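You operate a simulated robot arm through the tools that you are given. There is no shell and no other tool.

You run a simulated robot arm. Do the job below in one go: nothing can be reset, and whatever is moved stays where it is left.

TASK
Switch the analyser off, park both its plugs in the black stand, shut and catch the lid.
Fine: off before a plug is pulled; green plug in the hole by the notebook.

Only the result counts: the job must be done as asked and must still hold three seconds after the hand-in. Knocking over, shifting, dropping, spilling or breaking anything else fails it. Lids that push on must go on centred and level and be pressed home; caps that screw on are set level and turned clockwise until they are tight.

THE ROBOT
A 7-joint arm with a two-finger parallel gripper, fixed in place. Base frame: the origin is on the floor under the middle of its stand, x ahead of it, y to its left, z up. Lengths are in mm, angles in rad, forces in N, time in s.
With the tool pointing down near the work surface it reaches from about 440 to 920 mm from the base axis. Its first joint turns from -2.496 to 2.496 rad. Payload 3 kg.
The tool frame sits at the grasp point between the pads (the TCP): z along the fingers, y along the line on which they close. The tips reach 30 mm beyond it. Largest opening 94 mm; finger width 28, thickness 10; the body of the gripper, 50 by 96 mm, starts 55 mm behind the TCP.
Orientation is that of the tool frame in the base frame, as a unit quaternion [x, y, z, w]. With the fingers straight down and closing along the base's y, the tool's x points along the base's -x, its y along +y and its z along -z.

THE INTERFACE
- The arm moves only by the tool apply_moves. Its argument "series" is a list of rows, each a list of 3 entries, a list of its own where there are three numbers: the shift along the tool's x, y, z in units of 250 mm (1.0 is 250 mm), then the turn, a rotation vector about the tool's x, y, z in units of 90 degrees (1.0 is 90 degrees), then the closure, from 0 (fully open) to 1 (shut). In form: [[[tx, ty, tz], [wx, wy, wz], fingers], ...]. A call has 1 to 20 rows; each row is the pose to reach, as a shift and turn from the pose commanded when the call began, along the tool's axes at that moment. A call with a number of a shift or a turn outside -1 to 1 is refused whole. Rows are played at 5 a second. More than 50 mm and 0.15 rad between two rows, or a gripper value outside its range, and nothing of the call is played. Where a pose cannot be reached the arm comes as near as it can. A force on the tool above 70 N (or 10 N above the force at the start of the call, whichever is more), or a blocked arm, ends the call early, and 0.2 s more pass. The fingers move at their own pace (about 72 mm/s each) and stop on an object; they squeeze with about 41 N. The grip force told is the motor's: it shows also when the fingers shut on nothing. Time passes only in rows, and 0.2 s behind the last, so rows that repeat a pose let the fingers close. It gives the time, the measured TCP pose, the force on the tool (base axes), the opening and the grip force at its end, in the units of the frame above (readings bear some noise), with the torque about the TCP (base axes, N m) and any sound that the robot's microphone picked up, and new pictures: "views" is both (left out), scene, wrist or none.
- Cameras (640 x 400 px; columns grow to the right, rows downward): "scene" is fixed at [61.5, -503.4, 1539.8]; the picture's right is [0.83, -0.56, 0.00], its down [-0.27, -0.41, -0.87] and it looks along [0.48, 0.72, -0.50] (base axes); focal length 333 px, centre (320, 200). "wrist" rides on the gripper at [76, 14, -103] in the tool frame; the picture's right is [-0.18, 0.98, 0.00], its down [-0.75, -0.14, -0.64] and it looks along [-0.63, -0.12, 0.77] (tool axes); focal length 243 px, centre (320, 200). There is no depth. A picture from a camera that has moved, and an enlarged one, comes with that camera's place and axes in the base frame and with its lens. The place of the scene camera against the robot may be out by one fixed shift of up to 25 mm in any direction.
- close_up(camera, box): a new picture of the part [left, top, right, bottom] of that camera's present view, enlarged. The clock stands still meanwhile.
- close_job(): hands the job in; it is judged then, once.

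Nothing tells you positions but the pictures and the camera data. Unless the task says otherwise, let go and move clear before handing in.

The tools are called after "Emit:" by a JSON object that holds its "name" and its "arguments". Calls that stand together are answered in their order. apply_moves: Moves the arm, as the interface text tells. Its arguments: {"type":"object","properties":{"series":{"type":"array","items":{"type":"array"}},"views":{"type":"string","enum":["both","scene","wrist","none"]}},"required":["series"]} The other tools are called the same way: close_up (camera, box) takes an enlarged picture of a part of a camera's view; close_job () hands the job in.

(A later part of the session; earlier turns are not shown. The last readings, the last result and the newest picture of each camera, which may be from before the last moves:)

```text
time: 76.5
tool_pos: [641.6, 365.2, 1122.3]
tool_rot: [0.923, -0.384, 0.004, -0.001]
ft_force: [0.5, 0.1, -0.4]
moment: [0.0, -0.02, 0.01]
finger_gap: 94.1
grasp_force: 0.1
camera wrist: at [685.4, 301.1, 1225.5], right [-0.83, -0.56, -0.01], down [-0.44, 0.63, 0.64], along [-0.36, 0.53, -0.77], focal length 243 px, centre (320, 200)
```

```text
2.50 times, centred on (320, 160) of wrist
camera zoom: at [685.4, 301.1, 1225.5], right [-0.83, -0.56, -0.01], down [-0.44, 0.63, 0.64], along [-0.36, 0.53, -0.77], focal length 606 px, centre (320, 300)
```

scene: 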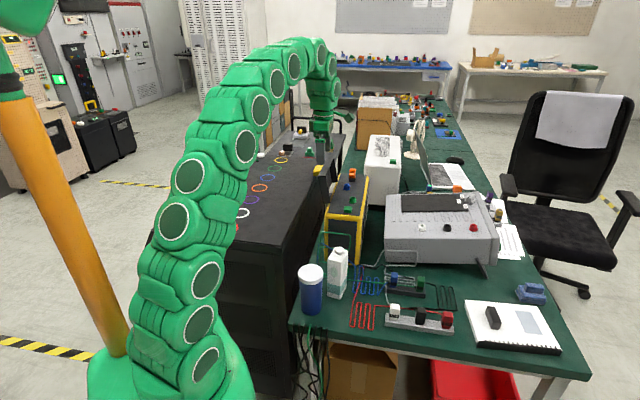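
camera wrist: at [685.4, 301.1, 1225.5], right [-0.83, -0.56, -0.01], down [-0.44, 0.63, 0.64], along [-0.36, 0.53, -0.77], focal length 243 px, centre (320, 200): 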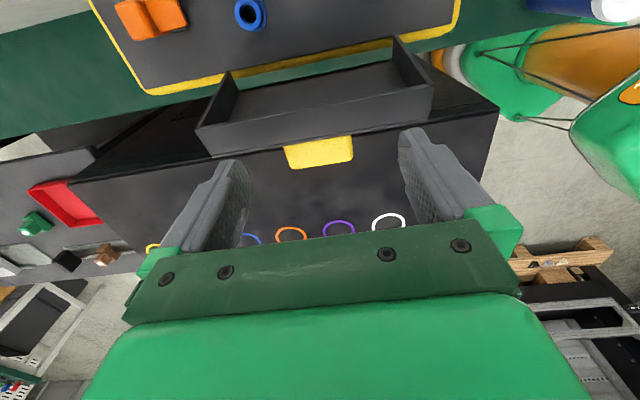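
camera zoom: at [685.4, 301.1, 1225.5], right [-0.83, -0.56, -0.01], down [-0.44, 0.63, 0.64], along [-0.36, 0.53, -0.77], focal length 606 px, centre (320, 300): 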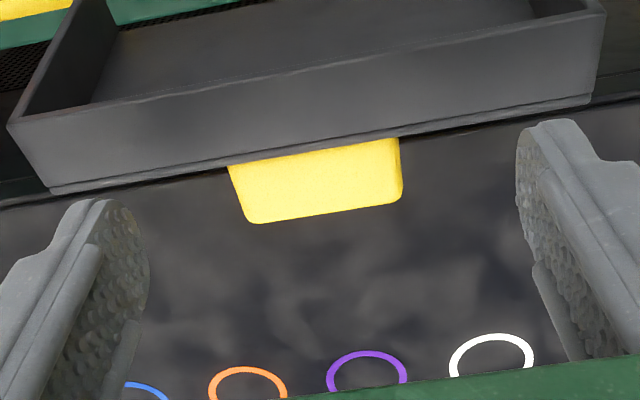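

The lid is a shallow tray leaning open about 100°. Its handle is centred near u = -53, v = 131 in the case frame, at z≈1033. I'll lower the open fingers around the two ends of the handle, so it can pivot in the grip while I swing the lid down.

Emit:
{"name": "apply_moves", "arguments": {"series": [[[-0.0828, -0.014, 0], [0, 0, 0], 0], [[-0.0828, -0.014, 0.1], [0, 0, 0], 0], [[-0.0828, -0.014, 0.19], [0, 0, 0], 0], [[-0.0828, -0.014, 0.268], [0, 0, 0], 0], [[-0.0828, -0.014, 0.268], [0, 0, 0], 0]], "views": "both"}}

Emit:
{"name": "close_up", "arguments": {"camera": "wrist", "box": [220, 100, 420, 240]}}

Emit:
{"name": "close_up", "arguments": {"camera": "scene", "box": [290, 130, 370, 210]}}

```text
time: 77.7
tool_pos: [628.9, 380.0, 1055.9]
tool_rot: [0.924, -0.382, 0.003, -0.002]
ft_force: [-0.4, 1.1, -0.4]
moment: [0.03, -0.02, -0.03]
finger_gap: 94.0
grasp_force: 0.0
camera wrist: at [672.8, 316.8, 1159.9], right [-0.83, -0.56, -0.01], down [-0.44, 0.63, 0.64], along [-0.36, 0.53, -0.77], focal length 243 px, centre (320, 200)
```

scene: 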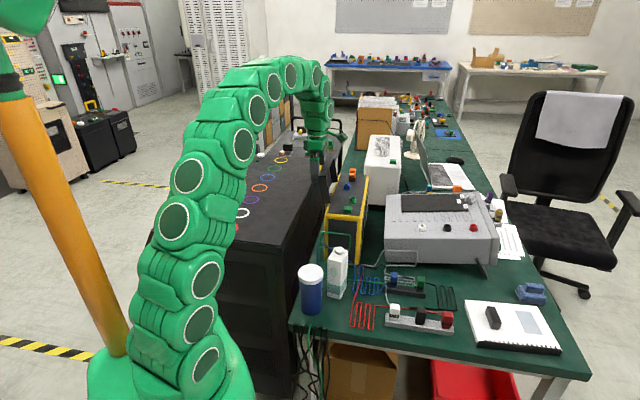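
wrist: 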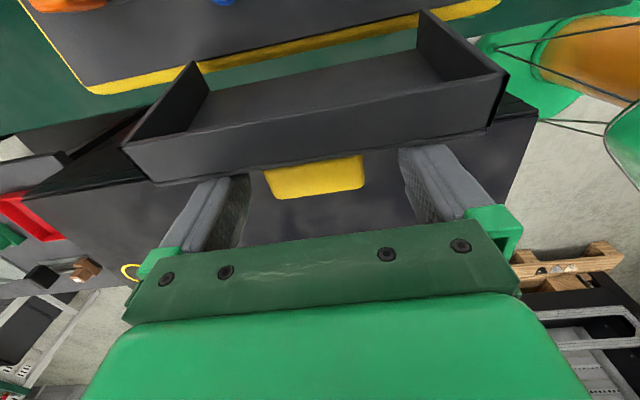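

```text
2.86 times, centred on (320, 170) of wrist
camera zoom: at [672.8, 316.8, 1159.9], right [-0.83, -0.56, -0.01], down [-0.44, 0.63, 0.64], along [-0.36, 0.53, -0.77], focal length 693 px, centre (320, 286)
```

zoom: 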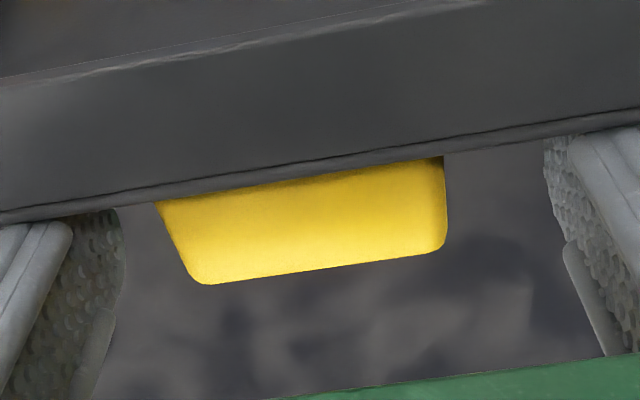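

```text
5.00 times, centred on (330, 170) of scene
camera zoom: at [61.5, -503.4, 1539.8], right [0.83, -0.56, 0.0], down [-0.27, -0.41, -0.87], along [0.48, 0.72, -0.5], focal length 1665 px, centre (270, 350)
```

zoom: 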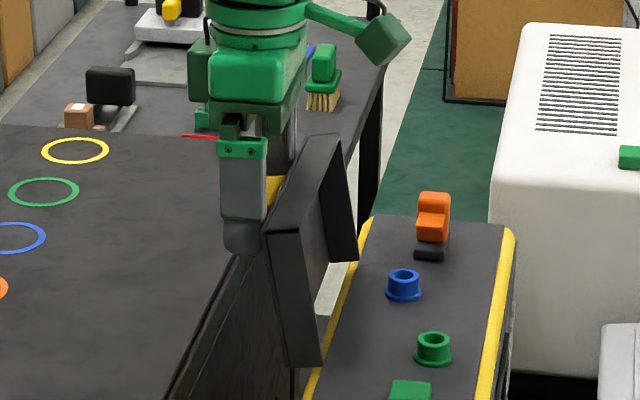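

The fingers straddle the handle's ends, beside the lid's outer face. I'll close onto the handle.

Emit:
{"name": "apply_moves", "arguments": {"series": [[[0, -0.006, 0], [0, 0, 0], 0.2], [[0, -0.006, 0], [0, 0, 0], 0.35], [[0, -0.006, 0], [0, 0, 0], 0.5], [[0, -0.006, 0], [0, 0, 0], 0.6], [[0, -0.006, 0], [0, 0, 0], 0.6]], "views": "wrist"}}

Emit:
{"name": "close_up", "arguments": {"camera": "wrist", "box": [220, 100, 420, 240]}}

```text
time: 78.8
tool_pos: [631.7, 382.5, 1057.5]
tool_rot: [0.924, -0.383, 0.004, -0.002]
ft_force: [26.3, 21.8, -8.1]
moment: [0.51, -0.45, 0.0]
finger_gap: 55.8
grasp_force: 45.0
camera wrist: at [674.5, 318.9, 1159.9], right [-0.83, -0.56, -0.01], down [-0.44, 0.63, 0.64], along [-0.36, 0.53, -0.77], focal length 243 px, centre (320, 200)
```

wrist: 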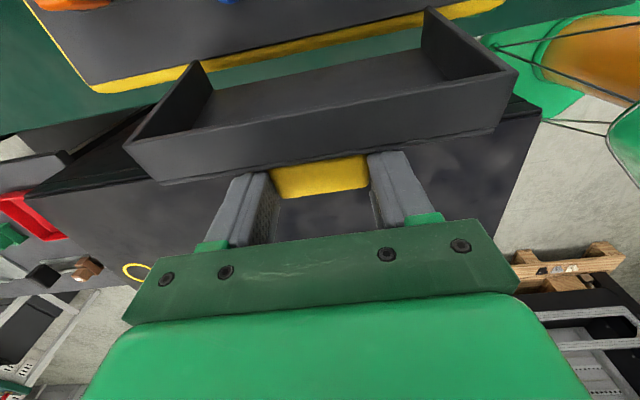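

```text
2.86 times, centred on (320, 170) of wrist
camera zoom: at [674.5, 318.9, 1159.9], right [-0.83, -0.56, -0.01], down [-0.44, 0.63, 0.64], along [-0.36, 0.53, -0.77], focal length 693 px, centre (320, 286)
```

zoom: 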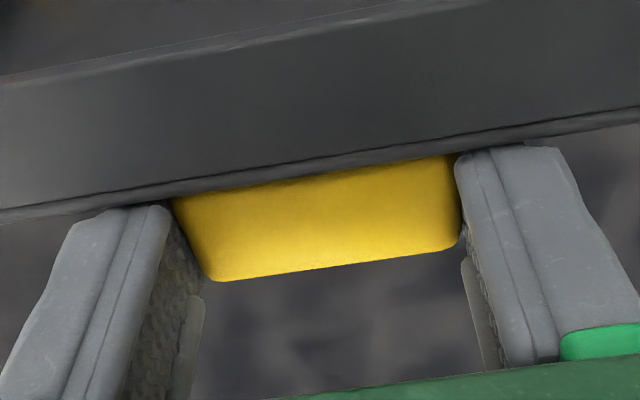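

The handle is gripped, 56 mm wide, but off-centre, giving 34 N along the hinge. I'll shift about 3 mm to remove that side load before swinging the lid.

Emit:
{"name": "apply_moves", "arguments": {"series": [[[0, -0.006, 0], [0, 0, 0], 0.6], [[0, -0.012, 0], [0, 0, 0], 0.6], [[0, -0.012, 0], [0, 0, 0], 0.6]], "views": "none"}}

```text
time: 79.7
tool_pos: [631.8, 382.3, 1057.9]
tool_rot: [0.924, -0.383, 0.003, 0.002]
ft_force: [-33.7, -25.6, 21.9]
moment: [-1.95, 0.92, 0.22]
finger_gap: 55.5
grasp_force: 45.6
```

That overshot, since the hinge is stiff sideways. I'll come back by about half.

Emit:
{"name": "apply_moves", "arguments": {"series": [[[0, 0.004, 0], [0, 0, 0], 0.6], [[0, 0.0066, 0], [0, 0, 0], 0.6], [[0, 0.0066, 0], [0, 0, 0], 0.6]], "views": "none"}}

```text
time: 80.5
tool_pos: [631.6, 383.7, 1057.1]
tool_rot: [0.924, -0.383, 0.003, -0.001]
ft_force: [-31.6, -23.9, 20.2]
moment: [-0.95, 0.67, 0.35]
finger_gap: 55.5
grasp_force: 44.8
```

The side load isn't clearing because of friction. I'll open a little to let everything relax, then close again.

Emit:
{"name": "apply_moves", "arguments": {"series": [[[0, 0, 0], [0, 0, 0], 0.36], [[0, 0, 0], [0, 0, 0], 0.32], [[0, 0, 0], [0, 0, 0], 0.32]], "views": "wrist"}}

Emit:
{"name": "close_up", "arguments": {"camera": "wrist", "box": [220, 100, 420, 240]}}

```text
time: 81.2
tool_pos: [632.3, 384.1, 1056.9]
tool_rot: [0.924, -0.383, 0.004, -0.002]
ft_force: [-0.4, -1.1, -0.8]
moment: [0.01, -0.01, 0.0]
finger_gap: 63.8
grasp_force: 0.1
camera wrist: at [675.2, 319.8, 1159.0], right [-0.83, -0.56, -0.01], down [-0.44, 0.63, 0.64], along [-0.36, 0.53, -0.77], focal length 243 px, centre (320, 200)
```

wrist: 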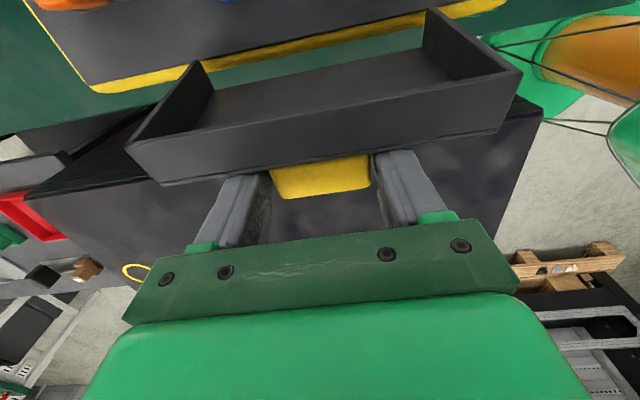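

```text
2.86 times, centred on (320, 170) of wrist
camera zoom: at [675.2, 319.8, 1159.0], right [-0.83, -0.56, -0.01], down [-0.44, 0.63, 0.64], along [-0.36, 0.53, -0.77], focal length 693 px, centre (320, 286)
```

zoom: 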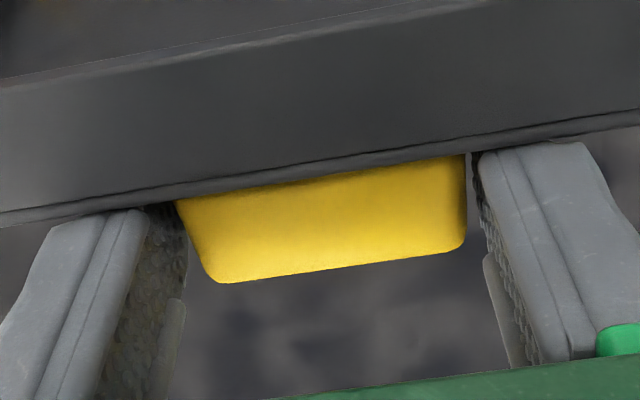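

Now I'll re-close at this centred position.

Emit:
{"name": "apply_moves", "arguments": {"series": [[[0, 0, 0], [0, 0, 0], 0.4], [[0, 0, 0], [0, 0, 0], 0.45], [[0, 0, 0], [0, 0, 0], 0.5], [[0, 0, 0], [0, 0, 0], 0.5]], "views": "none"}}

```text
time: 82.2
tool_pos: [631.5, 383.1, 1057.1]
tool_rot: [0.924, -0.384, 0.003, -0.001]
ft_force: [-16.4, -15.0, 0.7]
moment: [-0.26, 0.45, 0.06]
finger_gap: 55.7
grasp_force: 45.0
```

The side load is modest now. I'll start swinging the lid up and over along its hinge arc in small steps, watching the forces.

Emit:
{"name": "apply_moves", "arguments": {"series": [[[0.014, 0.002, -0.009], [0, 0, 0], 0.5], [[0.028, 0.002, -0.018], [0, 0, 0], 0.5], [[0.043, 0.002, -0.026], [0, 0, 0], 0.5], [[0.0584, 0.002, -0.034], [0, 0, 0], 0.5], [[0.0584, 0.002, -0.034], [0, 0, 0], 0.5]], "views": "scene"}}

Emit:
{"name": "close_up", "arguments": {"camera": "scene", "box": [290, 130, 370, 210]}}

```text
time: 83.5
tool_pos: [640.8, 373.0, 1065.4]
tool_rot: [0.924, -0.383, 0.003, -0.001]
ft_force: [-24.2, -9.5, -20.3]
moment: [0.95, 1.72, -0.04]
finger_gap: 55.2
grasp_force: 45.8
```

scene: 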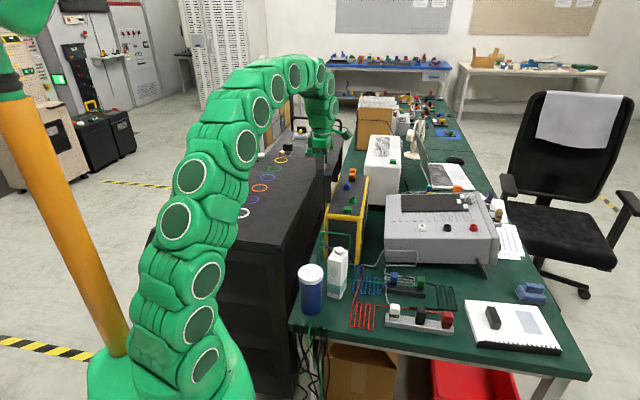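

```text
5.00 times, centred on (330, 170) of scene
camera zoom: at [61.5, -503.4, 1539.8], right [0.83, -0.56, 0.0], down [-0.27, -0.41, -0.87], along [0.48, 0.72, -0.5], focal length 1665 px, centre (270, 350)
```

zoom: 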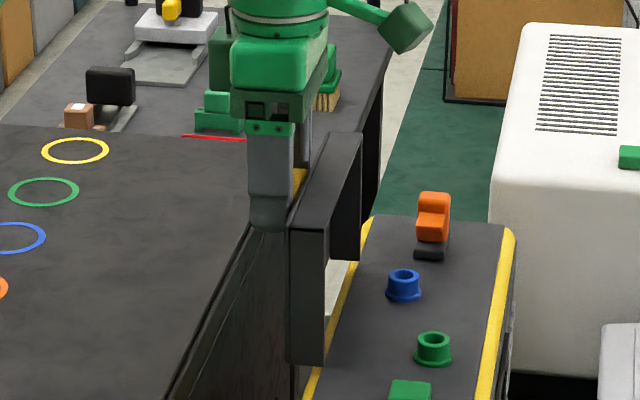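

The lid is moving with moderate force and is now about vertical. I'll carry on along the arc in small steps.

Emit:
{"name": "apply_moves", "arguments": {"series": [[[0.016, 0.003, -0.005], [0, 0, 0], 0.5], [[0.032, 0.003, -0.011], [0, 0, 0], 0.5], [[0.048, 0.003, -0.017], [0, 0, 0], 0.5], [[0.065, 0.003, -0.021], [0, 0, 0], 0.5], [[0.065, 0.003, -0.021], [0, 0, 0], 0.5]], "views": "wrist"}}

Emit:
{"name": "close_up", "arguments": {"camera": "scene", "box": [290, 130, 370, 210]}}

```text
time: 84.7
tool_pos: [652.3, 363.0, 1071.0]
tool_rot: [0.924, -0.383, 0.004, -0.002]
ft_force: [-26.7, -0.3, 3.1]
moment: [0.78, 1.97, -0.53]
finger_gap: 55.7
grasp_force: 45.3
camera wrist: at [695.4, 298.2, 1173.8], right [-0.83, -0.56, -0.01], down [-0.44, 0.63, 0.64], along [-0.36, 0.53, -0.77], focal length 243 px, centre (320, 200)
```

wrist: 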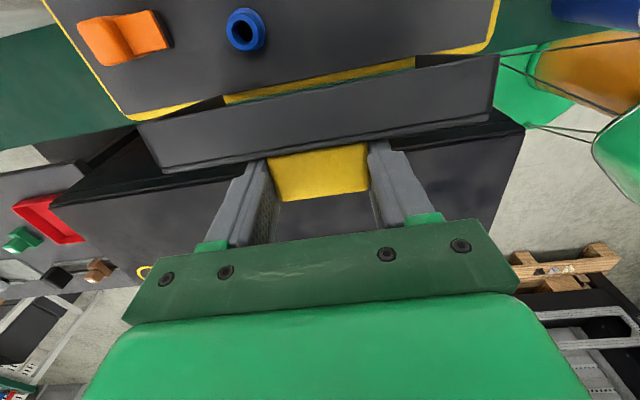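

```text
5.00 times, centred on (330, 170) of scene
camera zoom: at [61.5, -503.4, 1539.8], right [0.83, -0.56, 0.0], down [-0.27, -0.41, -0.87], along [0.48, 0.72, -0.5], focal length 1665 px, centre (270, 350)
```

zoom: 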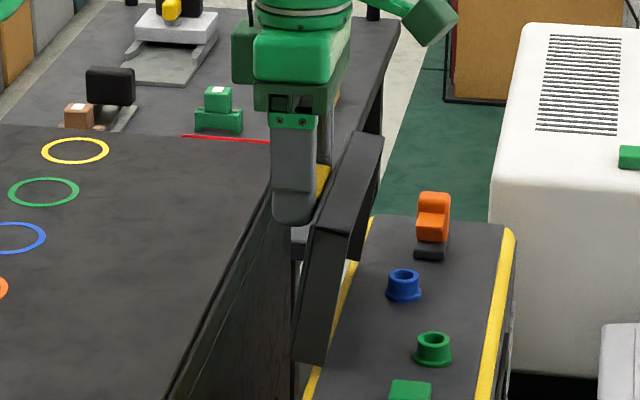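

The lid is past vertical and under control. I'll carry on down the arc.

Emit:
{"name": "apply_moves", "arguments": {"series": [[[0.017, 0.003, -0.004], [0, 0, 0], 0.5], [[0.034, 0.003, -0.008], [0, 0, 0], 0.5], [[0.051, 0.003, -0.011], [0, 0, 0], 0.5], [[0.068, 0.003, -0.0125], [0, 0, 0], 0.5], [[0.085, 0.003, -0.0135], [0, 0, 0], 0.5], [[0.102, 0.003, -0.014], [0, 0, 0], 0.5], [[0.12, 0.003, -0.0135], [0, 0, 0], 0.5], [[0.137, 0.003, -0.0128], [0, 0, 0], 0.5], [[0.137, 0.003, -0.0128], [0, 0, 0], 0.5]], "views": "wrist"}}

Emit:
{"name": "close_up", "arguments": {"camera": "scene", "box": [290, 130, 370, 210]}}

```text
time: 85.9
tool_pos: [663.8, 352.1, 1074.3]
tool_rot: [0.924, -0.383, -0.001, -0.004]
ft_force: [-5.6, 4.6, 7.7]
moment: [-0.38, 1.37, -0.59]
finger_gap: 56.0
grasp_force: 44.7
stopped in row 6: the force on the tool passed its limit at 73 N (the readings are from after the stop); the commanded pose is now the measured one
camera wrist: at [706.4, 287.5, 1175.6], right [-0.82, -0.57, 0.0], down [-0.43, 0.63, 0.65], along [-0.36, 0.54, -0.76], focal length 243 px, centre (320, 200)
```

wrist: 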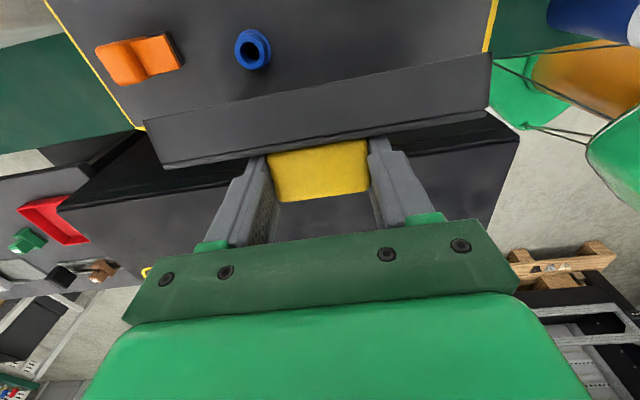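

```text
5.00 times, centred on (330, 170) of scene
camera zoom: at [61.5, -503.4, 1539.8], right [0.83, -0.56, 0.0], down [-0.27, -0.41, -0.87], along [0.48, 0.72, -0.5], focal length 1665 px, centre (270, 350)
```

zoom: 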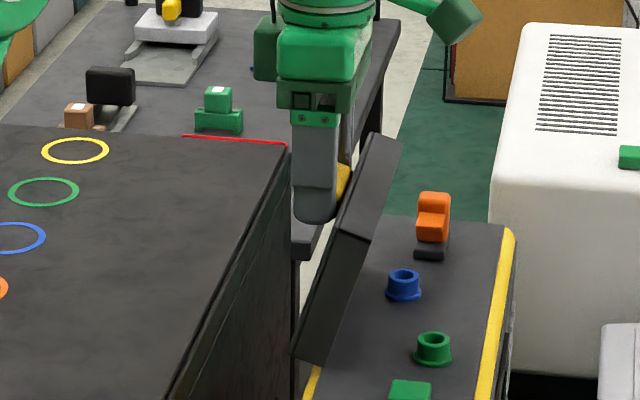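

The swing stopped on a force spike with the lid at roughly 70°; nothing is loaded now. I'll go on in tiny steps to see which direction resists.

Emit:
{"name": "apply_moves", "arguments": {"series": [[[0.006, 0, 0], [0, 0, 0], 0.5], [[0.012, 0, -0.001], [0, 0, 0], 0.5], [[0.012, 0, -0.001], [0, 0, 0], 0.5]], "views": "none"}}

```text
time: 86.7
tool_pos: [663.2, 351.2, 1074.4]
tool_rot: [0.924, -0.382, -0.004, -0.004]
ft_force: [-37.7, 26.2, 10.1]
moment: [2.75, 4.21, -2.8]
finger_gap: 55.6
grasp_force: 45.3
```

The fingertip edge is touching the lid's plate, which stops it turning in the grip. I'll swing the lid back open to where it rests stably, then re-grip a few millimetres further out on the handle for clearance.

Emit:
{"name": "apply_moves", "arguments": {"series": [[[-0.02, 0, 0.002], [0, 0, 0], 0.5], [[-0.045, 0, 0.008], [0, 0, 0], 0.5], [[-0.073, 0, 0.0136], [0, 0, 0], 0.5], [[-0.1, 0, 0.023], [0, 0, 0], 0.5], [[-0.131, 0, 0.0356], [0, 0, 0], 0.5], [[-0.15, 0, 0.044], [0, 0, 0], 0.5], [[-0.165, 0, 0.053], [0, 0, 0], 0.5], [[-0.165, 0, 0.053], [0, 0, 0], 0.5]], "views": "none"}}

```text
time: 88.5
tool_pos: [636.0, 378.3, 1061.4]
tool_rot: [0.924, -0.381, -0.002, -0.003]
ft_force: [5.6, -21.1, -2.7]
moment: [-1.37, -1.18, 0.33]
finger_gap: 55.4
grasp_force: 44.8
```

The lid is back in its stable open range. I'll release it, let it rest, and shift for the better grip.

Emit:
{"name": "apply_moves", "arguments": {"series": [[[0, 0, 0], [0, 0, 0], 0.35], [[0, 0, 0], [0, 0, 0], 0.25], [[0, 0, 0], [0, 0, 0], 0.25], [[0, 0, 0], [0, 0, 0], 0.25]], "views": "both"}}

Emit:
{"name": "close_up", "arguments": {"camera": "wrist", "box": [220, 100, 420, 240]}}

Emit:
{"name": "close_up", "arguments": {"camera": "scene", "box": [290, 130, 370, 210]}}

```text
time: 89.5
tool_pos: [636.9, 379.2, 1060.6]
tool_rot: [0.924, -0.382, -0.001, -0.004]
ft_force: [0.2, -0.6, 0.5]
moment: [0.03, -0.02, 0.01]
finger_gap: 70.3
grasp_force: 0.1
camera wrist: at [680.1, 314.3, 1162.3], right [-0.82, -0.57, -0.01], down [-0.43, 0.63, 0.65], along [-0.36, 0.54, -0.76], focal length 243 px, centre (320, 200)
```

scene: 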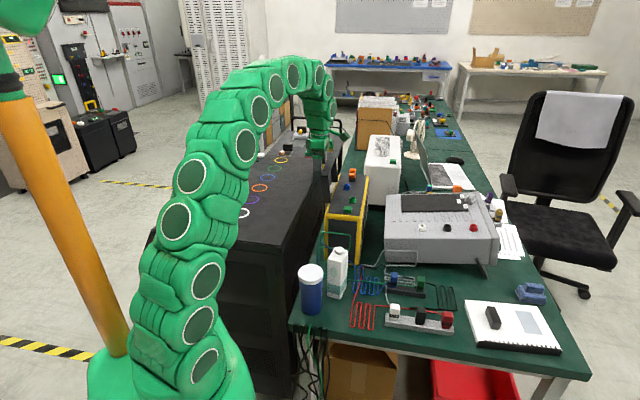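
wrist: 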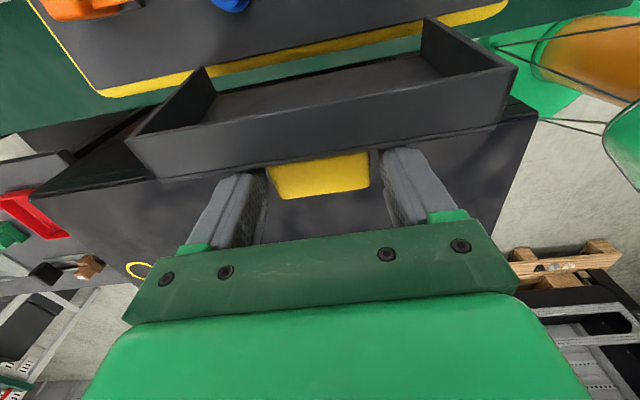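

```text
2.86 times, centred on (320, 170) of wrist
camera zoom: at [680.1, 314.3, 1162.3], right [-0.82, -0.57, -0.01], down [-0.43, 0.63, 0.65], along [-0.36, 0.54, -0.76], focal length 693 px, centre (320, 286)
```

zoom: 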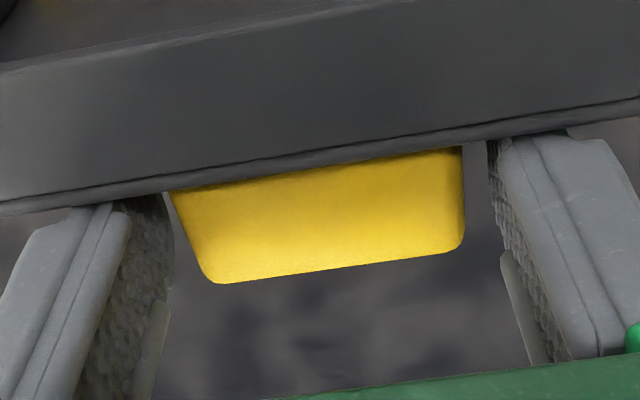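

```text
5.00 times, centred on (330, 170) of scene
camera zoom: at [61.5, -503.4, 1539.8], right [0.83, -0.56, 0.0], down [-0.27, -0.41, -0.87], along [0.48, 0.72, -0.5], focal length 1665 px, centre (270, 350)
```

zoom: 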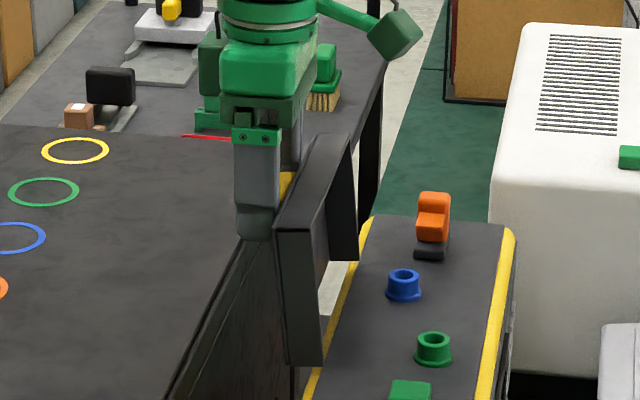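

The lid rests open. I'll shift the gripper about 13 mm outward along the handle and look.

Emit:
{"name": "apply_moves", "arguments": {"series": [[[-0.03, 0.002, 0.006], [0, 0, 0], 0.25], [[-0.0545, 0.002, 0.0125], [0, 0, 0], 0.25], [[-0.0545, 0.002, 0.0125], [0, 0, 0], 0.25], [[-0.0545, 0.002, 0.0125], [0, 0, 0], 0.25]], "views": "wrist"}}

Emit:
{"name": "close_up", "arguments": {"camera": "wrist", "box": [220, 100, 420, 240]}}

Emit:
{"name": "close_up", "arguments": {"camera": "scene", "box": [290, 130, 370, 210]}}

```text
time: 90.5
tool_pos: [627.3, 387.5, 1059.2]
tool_rot: [0.924, -0.382, -0.001, -0.003]
ft_force: [0.2, -0.2, 0.1]
moment: [0.0, -0.01, 0.0]
finger_gap: 70.3
grasp_force: 0.1
camera wrist: at [670.6, 323.0, 1159.7], right [-0.82, -0.57, 0.0], down [-0.43, 0.63, 0.65], along [-0.36, 0.54, -0.76], focal length 243 px, centre (320, 200)
```

wrist: 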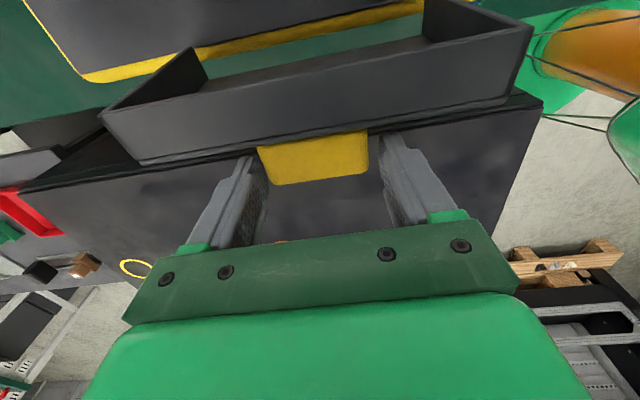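

```text
2.86 times, centred on (320, 170) of wrist
camera zoom: at [670.6, 323.0, 1159.7], right [-0.82, -0.57, 0.0], down [-0.43, 0.63, 0.65], along [-0.36, 0.54, -0.76], focal length 693 px, centre (320, 286)
```

zoom: 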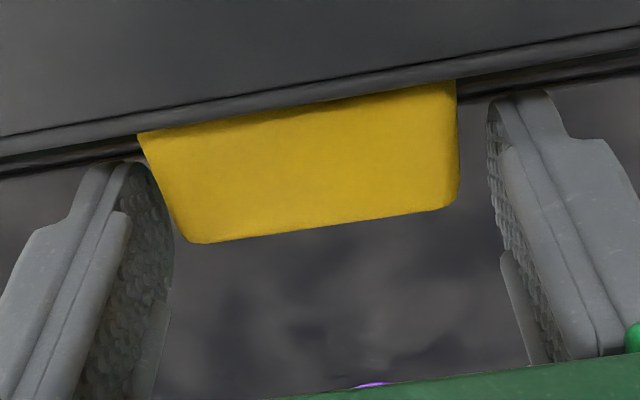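

```text
5.00 times, centred on (330, 170) of scene
camera zoom: at [61.5, -503.4, 1539.8], right [0.83, -0.56, 0.0], down [-0.27, -0.41, -0.87], along [0.48, 0.72, -0.5], focal length 1665 px, centre (270, 350)
```

zoom: 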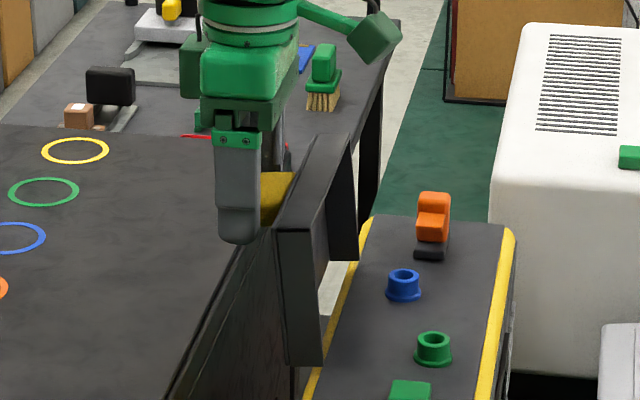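

The lid stayed exactly where I released it, so the hinge has friction and won't drop freely. I'll take a grip nearer the handle's outer side and try the swing again.

Emit:
{"name": "apply_moves", "arguments": {"series": [[[0.014, 0, -0.004], [0, 0, 0], 0.25], [[0.014, 0, -0.004], [0, 0, 0], 0.36], [[0.014, 0, -0.004], [0, 0, 0], 0.42], [[0.014, 0, -0.004], [0, 0, 0], 0.46], [[0.014, 0, -0.004], [0, 0, 0], 0.46]], "views": "none"}}

```text
time: 91.7
tool_pos: [630.1, 386.1, 1059.7]
tool_rot: [0.924, -0.381, -0.001, -0.004]
ft_force: [4.8, 2.2, -0.5]
moment: [-0.15, -0.11, 0.05]
finger_gap: 55.3
grasp_force: 44.8
```

Clean grip with almost no side load. I'll swing to about 75° and check the forces.

Emit:
{"name": "apply_moves", "arguments": {"series": [[[0.0148, 0, -0.008], [0, 0, 0], 0.46], [[0.0296, 0, -0.0156], [0, 0, 0], 0.46], [[0.0604, 0, -0.0284], [0, 0, 0], 0.46], [[0.0924, 0, -0.0384], [0, 0, 0], 0.46], [[0.1252, 0, -0.0456], [0, 0, 0], 0.46], [[0.1252, 0, -0.0456], [0, 0, 0], 0.46]], "views": "none"}}

```text
time: 93.1
tool_pos: [650.7, 363.5, 1072.7]
tool_rot: [0.924, -0.382, 0.0, -0.004]
ft_force: [-9.4, 18.3, 23.7]
moment: [0.88, 1.24, -0.41]
finger_gap: 55.7
grasp_force: 45.3
```

Forces are fine, about 30 N including pivot friction. I'll raise the path slightly and continue to about 60°.

Emit:
{"name": "apply_moves", "arguments": {"series": [[[0.016, 0, -0.01], [0, 0, 0], 0.46], [[0.033, 0, -0.012], [0, 0, 0], 0.46], [[0.05, 0, -0.013], [0, 0, 0], 0.46], [[0.067, 0, -0.013], [0, 0, 0], 0.46], [[0.067, 0, -0.013], [0, 0, 0], 0.46]], "views": "wrist"}}

Emit:
{"name": "close_up", "arguments": {"camera": "scene", "box": [290, 130, 370, 210]}}

```text
time: 94.3
tool_pos: [663.3, 350.9, 1073.2]
tool_rot: [0.924, -0.382, 0.001, -0.005]
ft_force: [10.1, 30.5, 35.0]
moment: [1.08, 0.81, -0.97]
finger_gap: 55.8
grasp_force: 45.6
camera wrist: at [706.5, 286.9, 1175.4], right [-0.82, -0.57, -0.01], down [-0.44, 0.63, 0.65], along [-0.36, 0.54, -0.76], focal length 243 px, centre (320, 200)
```

wrist: 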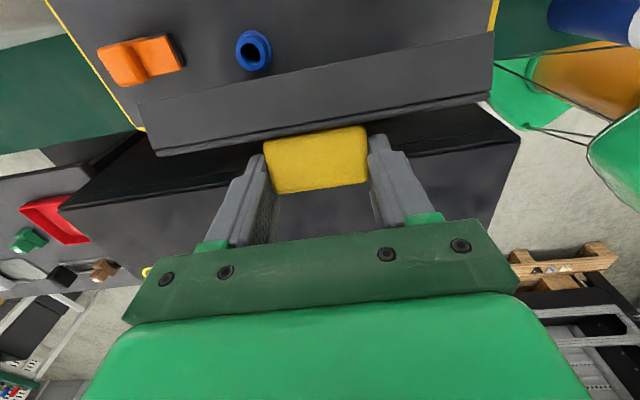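

```text
5.00 times, centred on (330, 170) of scene
camera zoom: at [61.5, -503.4, 1539.8], right [0.83, -0.56, 0.0], down [-0.27, -0.41, -0.87], along [0.48, 0.72, -0.5], focal length 1665 px, centre (270, 350)
```

zoom: 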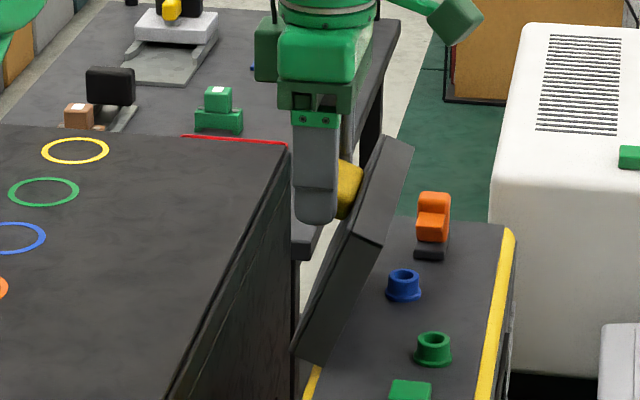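

Going well, lid at about 63°. I'll relieve the small offsets and continue to about 45°.

Emit:
{"name": "apply_moves", "arguments": {"series": [[[0.016, -0.003, -0.007], [0, 0, 0], 0.46], [[0.033, -0.003, -0.007], [0, 0, 0], 0.46], [[0.05, -0.003, -0.005], [0, 0, 0], 0.46], [[0.066, -0.003, -0.001], [0, 0, 0], 0.46], [[0.066, -0.003, -0.001], [0, 0, 0], 0.46]], "views": "none"}}

```text
time: 95.5
tool_pos: [674.8, 339.4, 1072.3]
tool_rot: [0.924, -0.382, -0.002, -0.004]
ft_force: [-0.2, 14.6, 26.4]
moment: [0.79, 1.05, -0.92]
finger_gap: 55.7
grasp_force: 45.1
```

Steady. I'll continue to about 40°.

Emit:
{"name": "apply_moves", "arguments": {"series": [[[0.0164, 0, -0.001], [0, 0, 0], 0.46], [[0.033, 0, 0.003], [0, 0, 0], 0.46], [[0.049, 0, 0.008], [0, 0, 0], 0.46], [[0.065, 0, 0.013], [0, 0, 0], 0.46], [[0.08, 0, 0.019], [0, 0, 0], 0.46], [[0.0956, 0, 0.026], [0, 0, 0], 0.46], [[0.0956, 0, 0.026], [0, 0, 0], 0.46]], "views": "wrist"}}

Emit:
{"name": "close_up", "arguments": {"camera": "scene", "box": [290, 130, 390, 230]}}

```text
time: 97.1
tool_pos: [692.3, 323.3, 1066.9]
tool_rot: [0.924, -0.382, -0.001, -0.004]
ft_force: [-11.4, 4.4, 10.8]
moment: [0.53, 1.67, -1.9]
finger_gap: 55.4
grasp_force: 45.0
camera wrist: at [735.4, 258.4, 1168.4], right [-0.82, -0.57, -0.01], down [-0.43, 0.63, 0.65], along [-0.36, 0.54, -0.76], focal length 243 px, centre (320, 200)
```

wrist: 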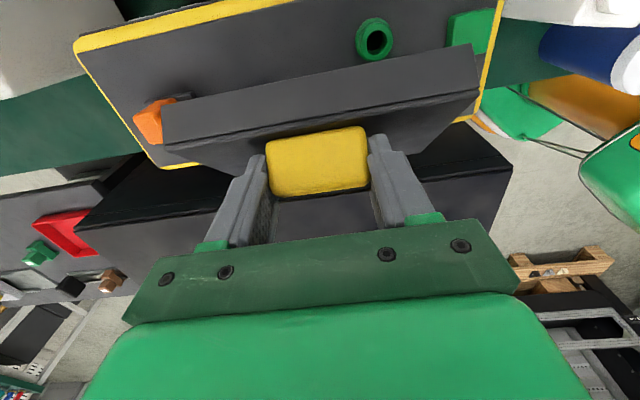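

```text
4.00 times, centred on (340, 180) of scene
camera zoom: at [61.5, -503.4, 1539.8], right [0.83, -0.56, 0.0], down [-0.27, -0.41, -0.87], along [0.48, 0.72, -0.5], focal length 1332 px, centre (240, 280)
```

zoom: 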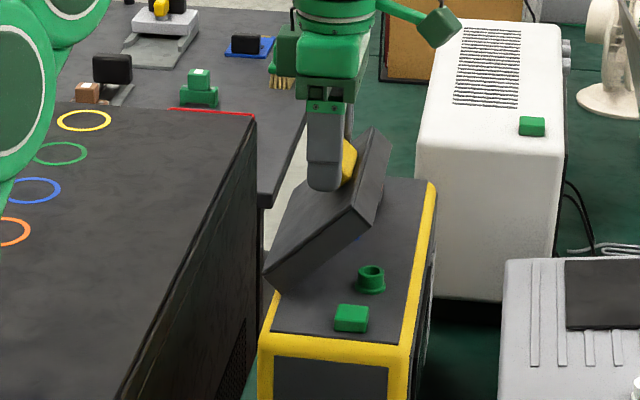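

About 40° now with low forces, and the far end looks set to clear the catch. I'll continue to about 20°.

Emit:
{"name": "apply_moves", "arguments": {"series": [[[0.0148, 0, 0.0076], [0, 0, 0], 0.46], [[0.0296, 0, 0.0152], [0, 0, 0], 0.46], [[0.044, 0, 0.024], [0, 0, 0], 0.46], [[0.058, 0, 0.0332], [0, 0, 0], 0.46], [[0.0712, 0, 0.0434], [0, 0, 0], 0.46], [[0.0844, 0, 0.0536], [0, 0, 0], 0.46], [[0.0968, 0, 0.065], [0, 0, 0], 0.46], [[0.1092, 0, 0.0764], [0, 0, 0], 0.46], [[0.1092, 0, 0.0764], [0, 0, 0], 0.46]], "views": "wrist"}}

Emit:
{"name": "close_up", "arguments": {"camera": "wrist", "box": [100, 60, 400, 230]}}

Emit:
{"name": "close_up", "arguments": {"camera": "scene", "box": [290, 130, 390, 230]}}

```text
time: 98.1
tool_pos: [700.0, 315.2, 1061.4]
tool_rot: [0.924, -0.383, -0.004, -0.004]
ft_force: [-10.3, -3.6, 14.6]
moment: [-0.36, 1.87, -0.74]
finger_gap: 56.0
grasp_force: 46.1
stopped in row 5: the force on the tool passed its limit at 74 N (the readings are from after the stop); the commanded pose is now the measured one
camera wrist: at [743.4, 250.4, 1162.5], right [-0.83, -0.56, 0.0], down [-0.43, 0.63, 0.65], along [-0.36, 0.54, -0.76], focal length 243 px, centre (320, 200)
```

wrist: 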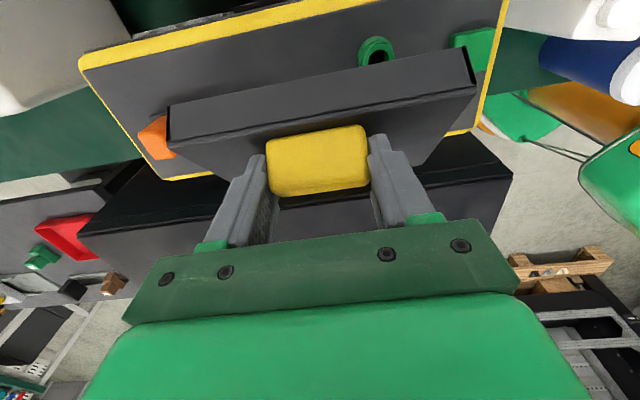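

```text
2.13 times, centred on (250, 145) of wrist
camera zoom: at [743.4, 250.4, 1162.5], right [-0.83, -0.56, 0.0], down [-0.43, 0.63, 0.65], along [-0.36, 0.54, -0.76], focal length 518 px, centre (469, 317)
```

zoom: 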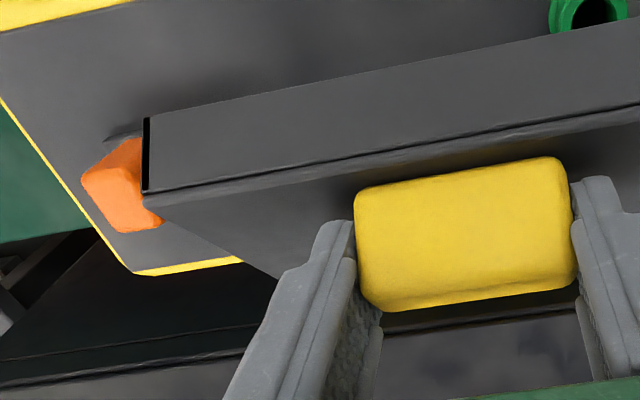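

```text
4.00 times, centred on (340, 180) of scene
camera zoom: at [61.5, -503.4, 1539.8], right [0.83, -0.56, 0.0], down [-0.27, -0.41, -0.87], along [0.48, 0.72, -0.5], focal length 1332 px, centre (240, 280)
```

zoom: 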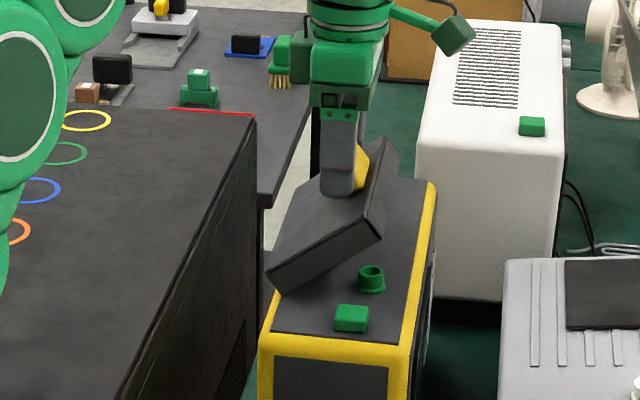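

It stopped at about 33° on another force spike; no load now. I'll try a tiny step to see which direction resists.

Emit:
{"name": "apply_moves", "arguments": {"series": [[[0.006, 0, 0.0045], [0, 0, 0], 0.46], [[0.012, 0, 0.009], [0, 0, 0], 0.46], [[0.012, 0, 0.009], [0, 0, 0], 0.46]], "views": "none"}}

```text
time: 98.9
tool_pos: [701.0, 314.0, 1059.8]
tool_rot: [0.924, -0.383, -0.003, -0.005]
ft_force: [-30.7, 3.6, 54.1]
moment: [1.91, 4.56, -4.02]
finger_gap: 55.9
grasp_force: 45.2
```

I'll look closely at the fingers and lid before forcing anything.

Emit:
{"name": "close_up", "arguments": {"camera": "wrist", "box": [220, 100, 440, 240]}}

Emit:
{"name": "close_up", "arguments": {"camera": "scene", "box": [340, 155, 400, 215]}}

Emit:
{"name": "close_up", "arguments": {"camera": "wrist", "box": [120, 90, 220, 190]}}

```text
2.86 times, centred on (330, 170) of wrist
camera zoom: at [744.8, 248.5, 1161.2], right [-0.83, -0.56, -0.01], down [-0.43, 0.62, 0.65], along [-0.36, 0.54, -0.76], focal length 693 px, centre (291, 286)
```

zoom: 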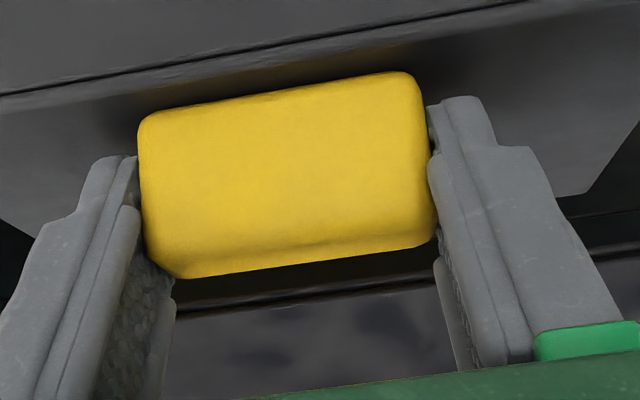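

```text
6.67 times, centred on (370, 185) of scene
camera zoom: at [61.5, -503.4, 1539.8], right [0.83, -0.56, 0.0], down [-0.27, -0.41, -0.87], along [0.48, 0.72, -0.5], focal length 2220 px, centre (-13, 300)
```

zoom: 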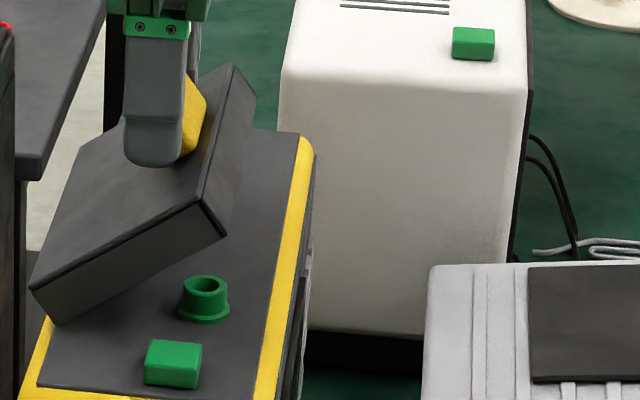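

```text
4.00 times, centred on (170, 140) of wrist
camera zoom: at [744.8, 248.5, 1161.2], right [-0.83, -0.56, -0.01], down [-0.43, 0.62, 0.65], along [-0.36, 0.54, -0.76], focal length 970 px, centre (920, 440)
```

zoom: 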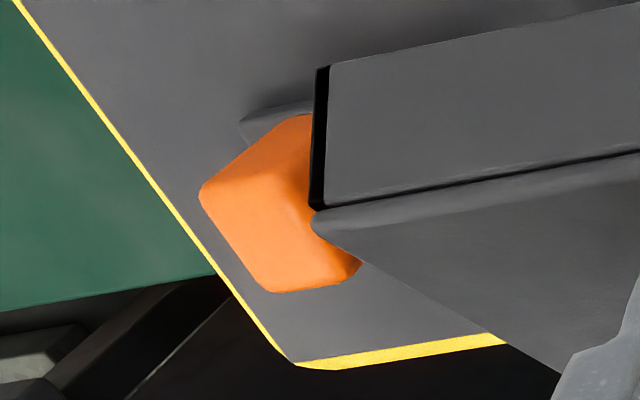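

The fingers look clear, but the handle no longer pivots freely in the grip. The lid is within 33° of shut, so I'll turn the gripper together with it about the hinge and watch the force.

Emit:
{"name": "apply_moves", "arguments": {"series": [[[0.0116, 0, 0.004], [0, -0.022, 0], 0.46], [[0.0232, 0, 0.01], [0, -0.0444, 0], 0.46], [[0.037, 0, 0.017], [0, -0.0667, 0], 0.46], [[0.0512, 0, 0.0244], [0, -0.0889, 0], 0.46], [[0.0512, 0, 0.0244], [0, -0.0889, 0], 0.46]], "views": "none"}}

```text
time: 100.1
tool_pos: [710.6, 302.7, 1051.0]
tool_rot: [0.921, -0.382, -0.067, -0.031]
ft_force: [-12.8, -14.0, 46.6]
moment: [0.79, 2.87, -2.43]
finger_gap: 55.8
grasp_force: 45.6
```

The lid is following. The path is a little low and pressing toward the hinge, so I'll raise it about 2.5 mm and check.

Emit:
{"name": "apply_moves", "arguments": {"series": [[[-0.0014, 0, -0.0099], [0, 0, 0], 0.46], [[-0.0014, 0, -0.0099], [0, 0, 0], 0.46]], "views": "wrist"}}

Emit:
{"name": "close_up", "arguments": {"camera": "scene", "box": [340, 155, 400, 215]}}

Emit:
{"name": "close_up", "arguments": {"camera": "wrist", "box": [120, 60, 360, 230]}}

```text
time: 100.7
tool_pos: [711.6, 303.4, 1053.7]
tool_rot: [0.921, -0.381, -0.068, -0.029]
ft_force: [-8.7, -16.1, 1.4]
moment: [-0.94, 0.49, -0.46]
finger_gap: 55.7
grasp_force: 44.6
camera wrist: at [765.1, 229.4, 1142.5], right [-0.82, -0.57, 0.02], down [-0.36, 0.56, 0.75], along [-0.44, 0.61, -0.67], focal length 243 px, centre (320, 200)
```

wrist: 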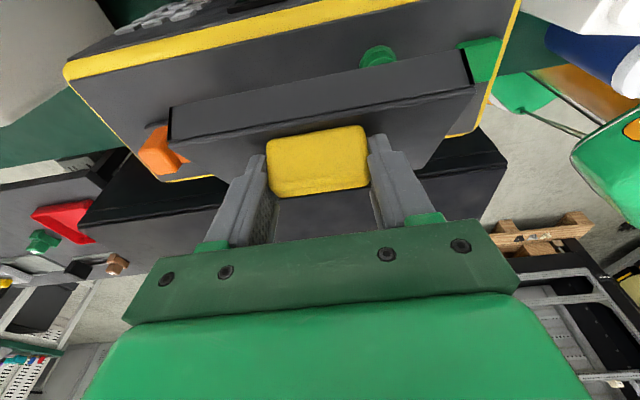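

```text
6.67 times, centred on (370, 185) of scene
camera zoom: at [61.5, -503.4, 1539.8], right [0.83, -0.56, 0.0], down [-0.27, -0.41, -0.87], along [0.48, 0.72, -0.5], focal length 2220 px, centre (-13, 300)
```

zoom: 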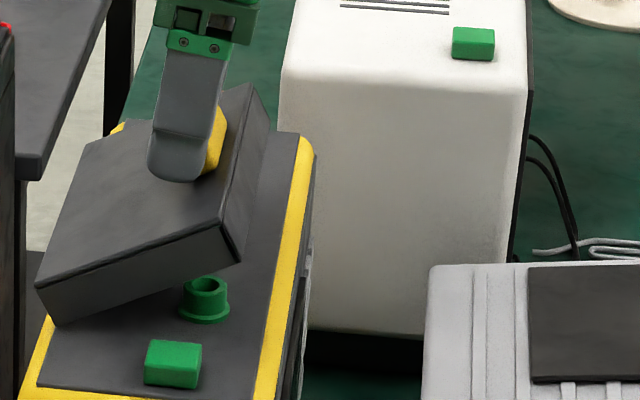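

```text
2.35 times, centred on (240, 145) of wrist
camera zoom: at [765.1, 229.4, 1142.5], right [-0.82, -0.57, 0.02], down [-0.36, 0.56, 0.75], along [-0.44, 0.61, -0.67], focal length 571 px, centre (508, 329)
```

zoom: 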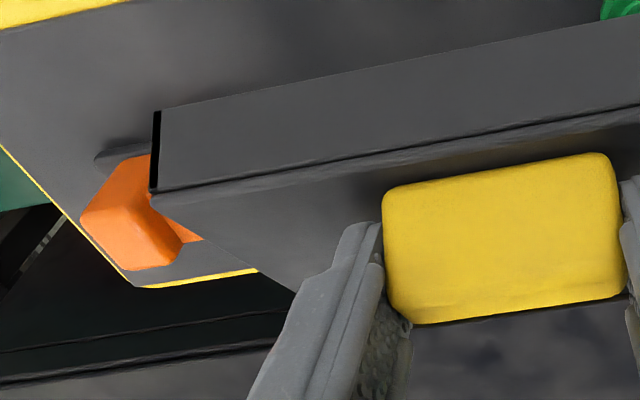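

Forces are almost zero now. I'll keep turning the gripper and lid together about the hinge.

Emit:
{"name": "apply_moves", "arguments": {"series": [[[0.0148, 0, 0.006], [0, -0.0222, 0], 0.46], [[0.0296, 0, 0.012], [0, -0.0444, 0], 0.46], [[0.0437, 0, 0.0189], [0, -0.0667, 0], 0.46], [[0.0578, 0, 0.0258], [0, -0.0889, 0], 0.46], [[0.0716, 0, 0.0337], [0, -0.1111, 0], 0.46], [[0.0854, 0, 0.0417], [0, -0.1333, 0], 0.46], [[0.0854, 0, 0.0417], [0, -0.1333, 0], 0.46]], "views": "wrist"}}

Emit:
{"name": "close_up", "arguments": {"camera": "scene", "box": [340, 155, 400, 215]}}

Emit:
{"name": "close_up", "arguments": {"camera": "wrist", "box": [120, 60, 360, 230]}}

```text
time: 102.3
tool_pos: [722.2, 290.8, 1040.6]
tool_rot: [0.91, -0.375, -0.165, -0.07]
ft_force: [-63.8, -14.8, -24.7]
moment: [-0.39, 1.7, -1.32]
finger_gap: 55.6
grasp_force: 45.1
camera wrist: at [789.7, 205.2, 1108.9], right [-0.82, -0.58, 0.06], down [-0.24, 0.44, 0.87], along [-0.53, 0.69, -0.5], focal length 243 px, centre (320, 200)
```

wrist: 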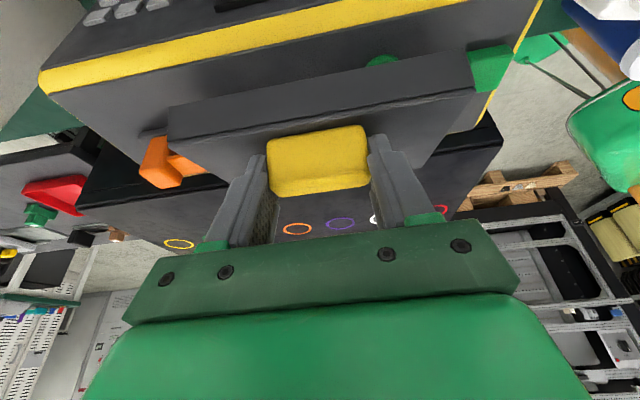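

```text
6.67 times, centred on (370, 185) of scene
camera zoom: at [61.5, -503.4, 1539.8], right [0.83, -0.56, 0.0], down [-0.27, -0.41, -0.87], along [0.48, 0.72, -0.5], focal length 2220 px, centre (-13, 300)
```

zoom: 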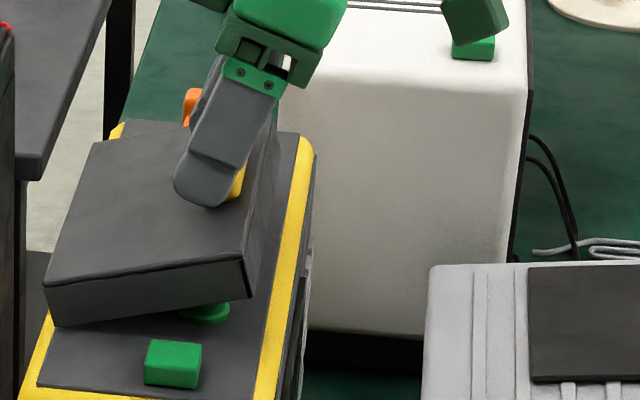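

```text
2.35 times, centred on (240, 145) of wrist
camera zoom: at [789.7, 205.2, 1108.9], right [-0.82, -0.58, 0.06], down [-0.24, 0.44, 0.87], along [-0.53, 0.69, -0.5], focal length 571 px, centre (508, 329)
```

zoom: 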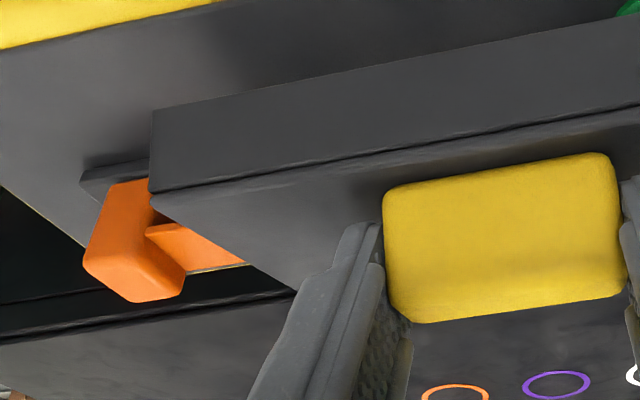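

The lid is at about 15° and passing beside the catch's tab. The side load has grown with the rotation, so I'll correct for that before continuing.

Emit:
{"name": "apply_moves", "arguments": {"series": [[[-0.0013, 0.004, 0.004], [0, 0, 0], 0.46], [[-0.0027, 0.007, 0.0078], [0, 0, 0], 0.46], [[-0.0027, 0.007, 0.0078], [0, 0, 0], 0.46]], "views": "none"}}

```text
time: 103.1
tool_pos: [723.6, 292.2, 1040.4]
tool_rot: [0.91, -0.375, -0.163, -0.073]
ft_force: [-25.0, 8.6, -9.0]
moment: [0.53, 1.28, -0.74]
finger_gap: 55.8
grasp_force: 44.8
```

Loads are low again. I'll bring it down another 10°.

Emit:
{"name": "apply_moves", "arguments": {"series": [[[0.017, 0.001, 0.009], [0, -0.0278, 0], 0.46], [[0.035, 0.002, 0.018], [0, -0.0556, 0], 0.46], [[0.0525, 0.003, 0.0265], [0, -0.0833, 0], 0.46], [[0.07, 0.004, 0.0355], [0, -0.1111, 0], 0.46], [[0.07, 0.004, 0.0355], [0, -0.1111, 0], 0.46]], "views": "wrist"}}

Emit:
{"name": "close_up", "arguments": {"camera": "scene", "box": [340, 155, 400, 215]}}

Emit:
{"name": "close_up", "arguments": {"camera": "wrist", "box": [120, 60, 360, 230]}}

```text
time: 104.3
tool_pos: [734.1, 281.6, 1025.7]
tool_rot: [0.892, -0.367, -0.241, -0.104]
ft_force: [26.9, 31.8, 17.9]
moment: [0.76, 1.67, -0.85]
finger_gap: 55.8
grasp_force: 45.2
camera wrist: at [805.7, 188.1, 1075.2], right [-0.81, -0.58, 0.08], down [-0.14, 0.32, 0.94], along [-0.57, 0.75, -0.34], focal length 243 px, centre (320, 200)
```

wrist: 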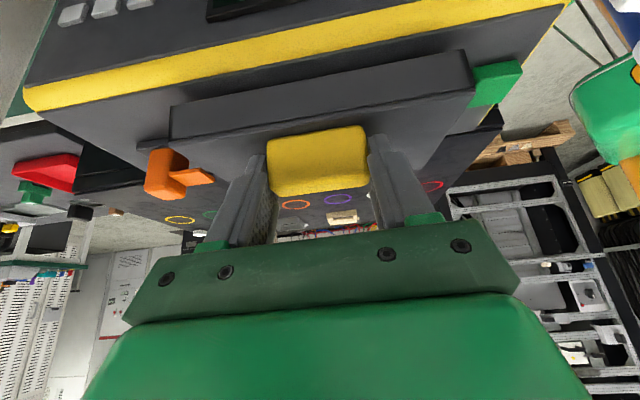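

```text
6.67 times, centred on (370, 185) of scene
camera zoom: at [61.5, -503.4, 1539.8], right [0.83, -0.56, 0.0], down [-0.27, -0.41, -0.87], along [0.48, 0.72, -0.5], focal length 2220 px, centre (-13, 300)
```

zoom: 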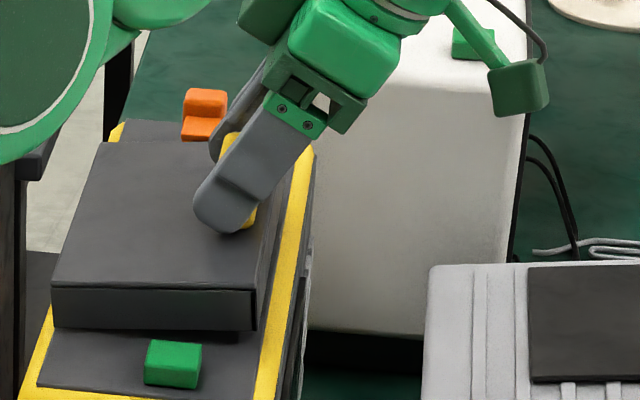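

```text
2.35 times, centred on (240, 145) of wrist
camera zoom: at [805.7, 188.1, 1075.2], right [-0.81, -0.58, 0.08], down [-0.14, 0.32, 0.94], along [-0.57, 0.75, -0.34], focal length 571 px, centre (508, 329)
```

zoom: 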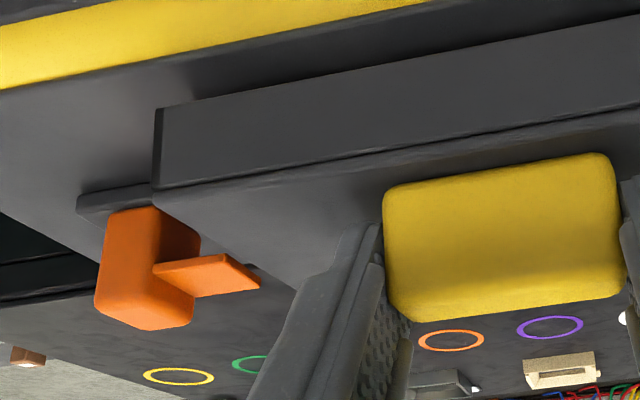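

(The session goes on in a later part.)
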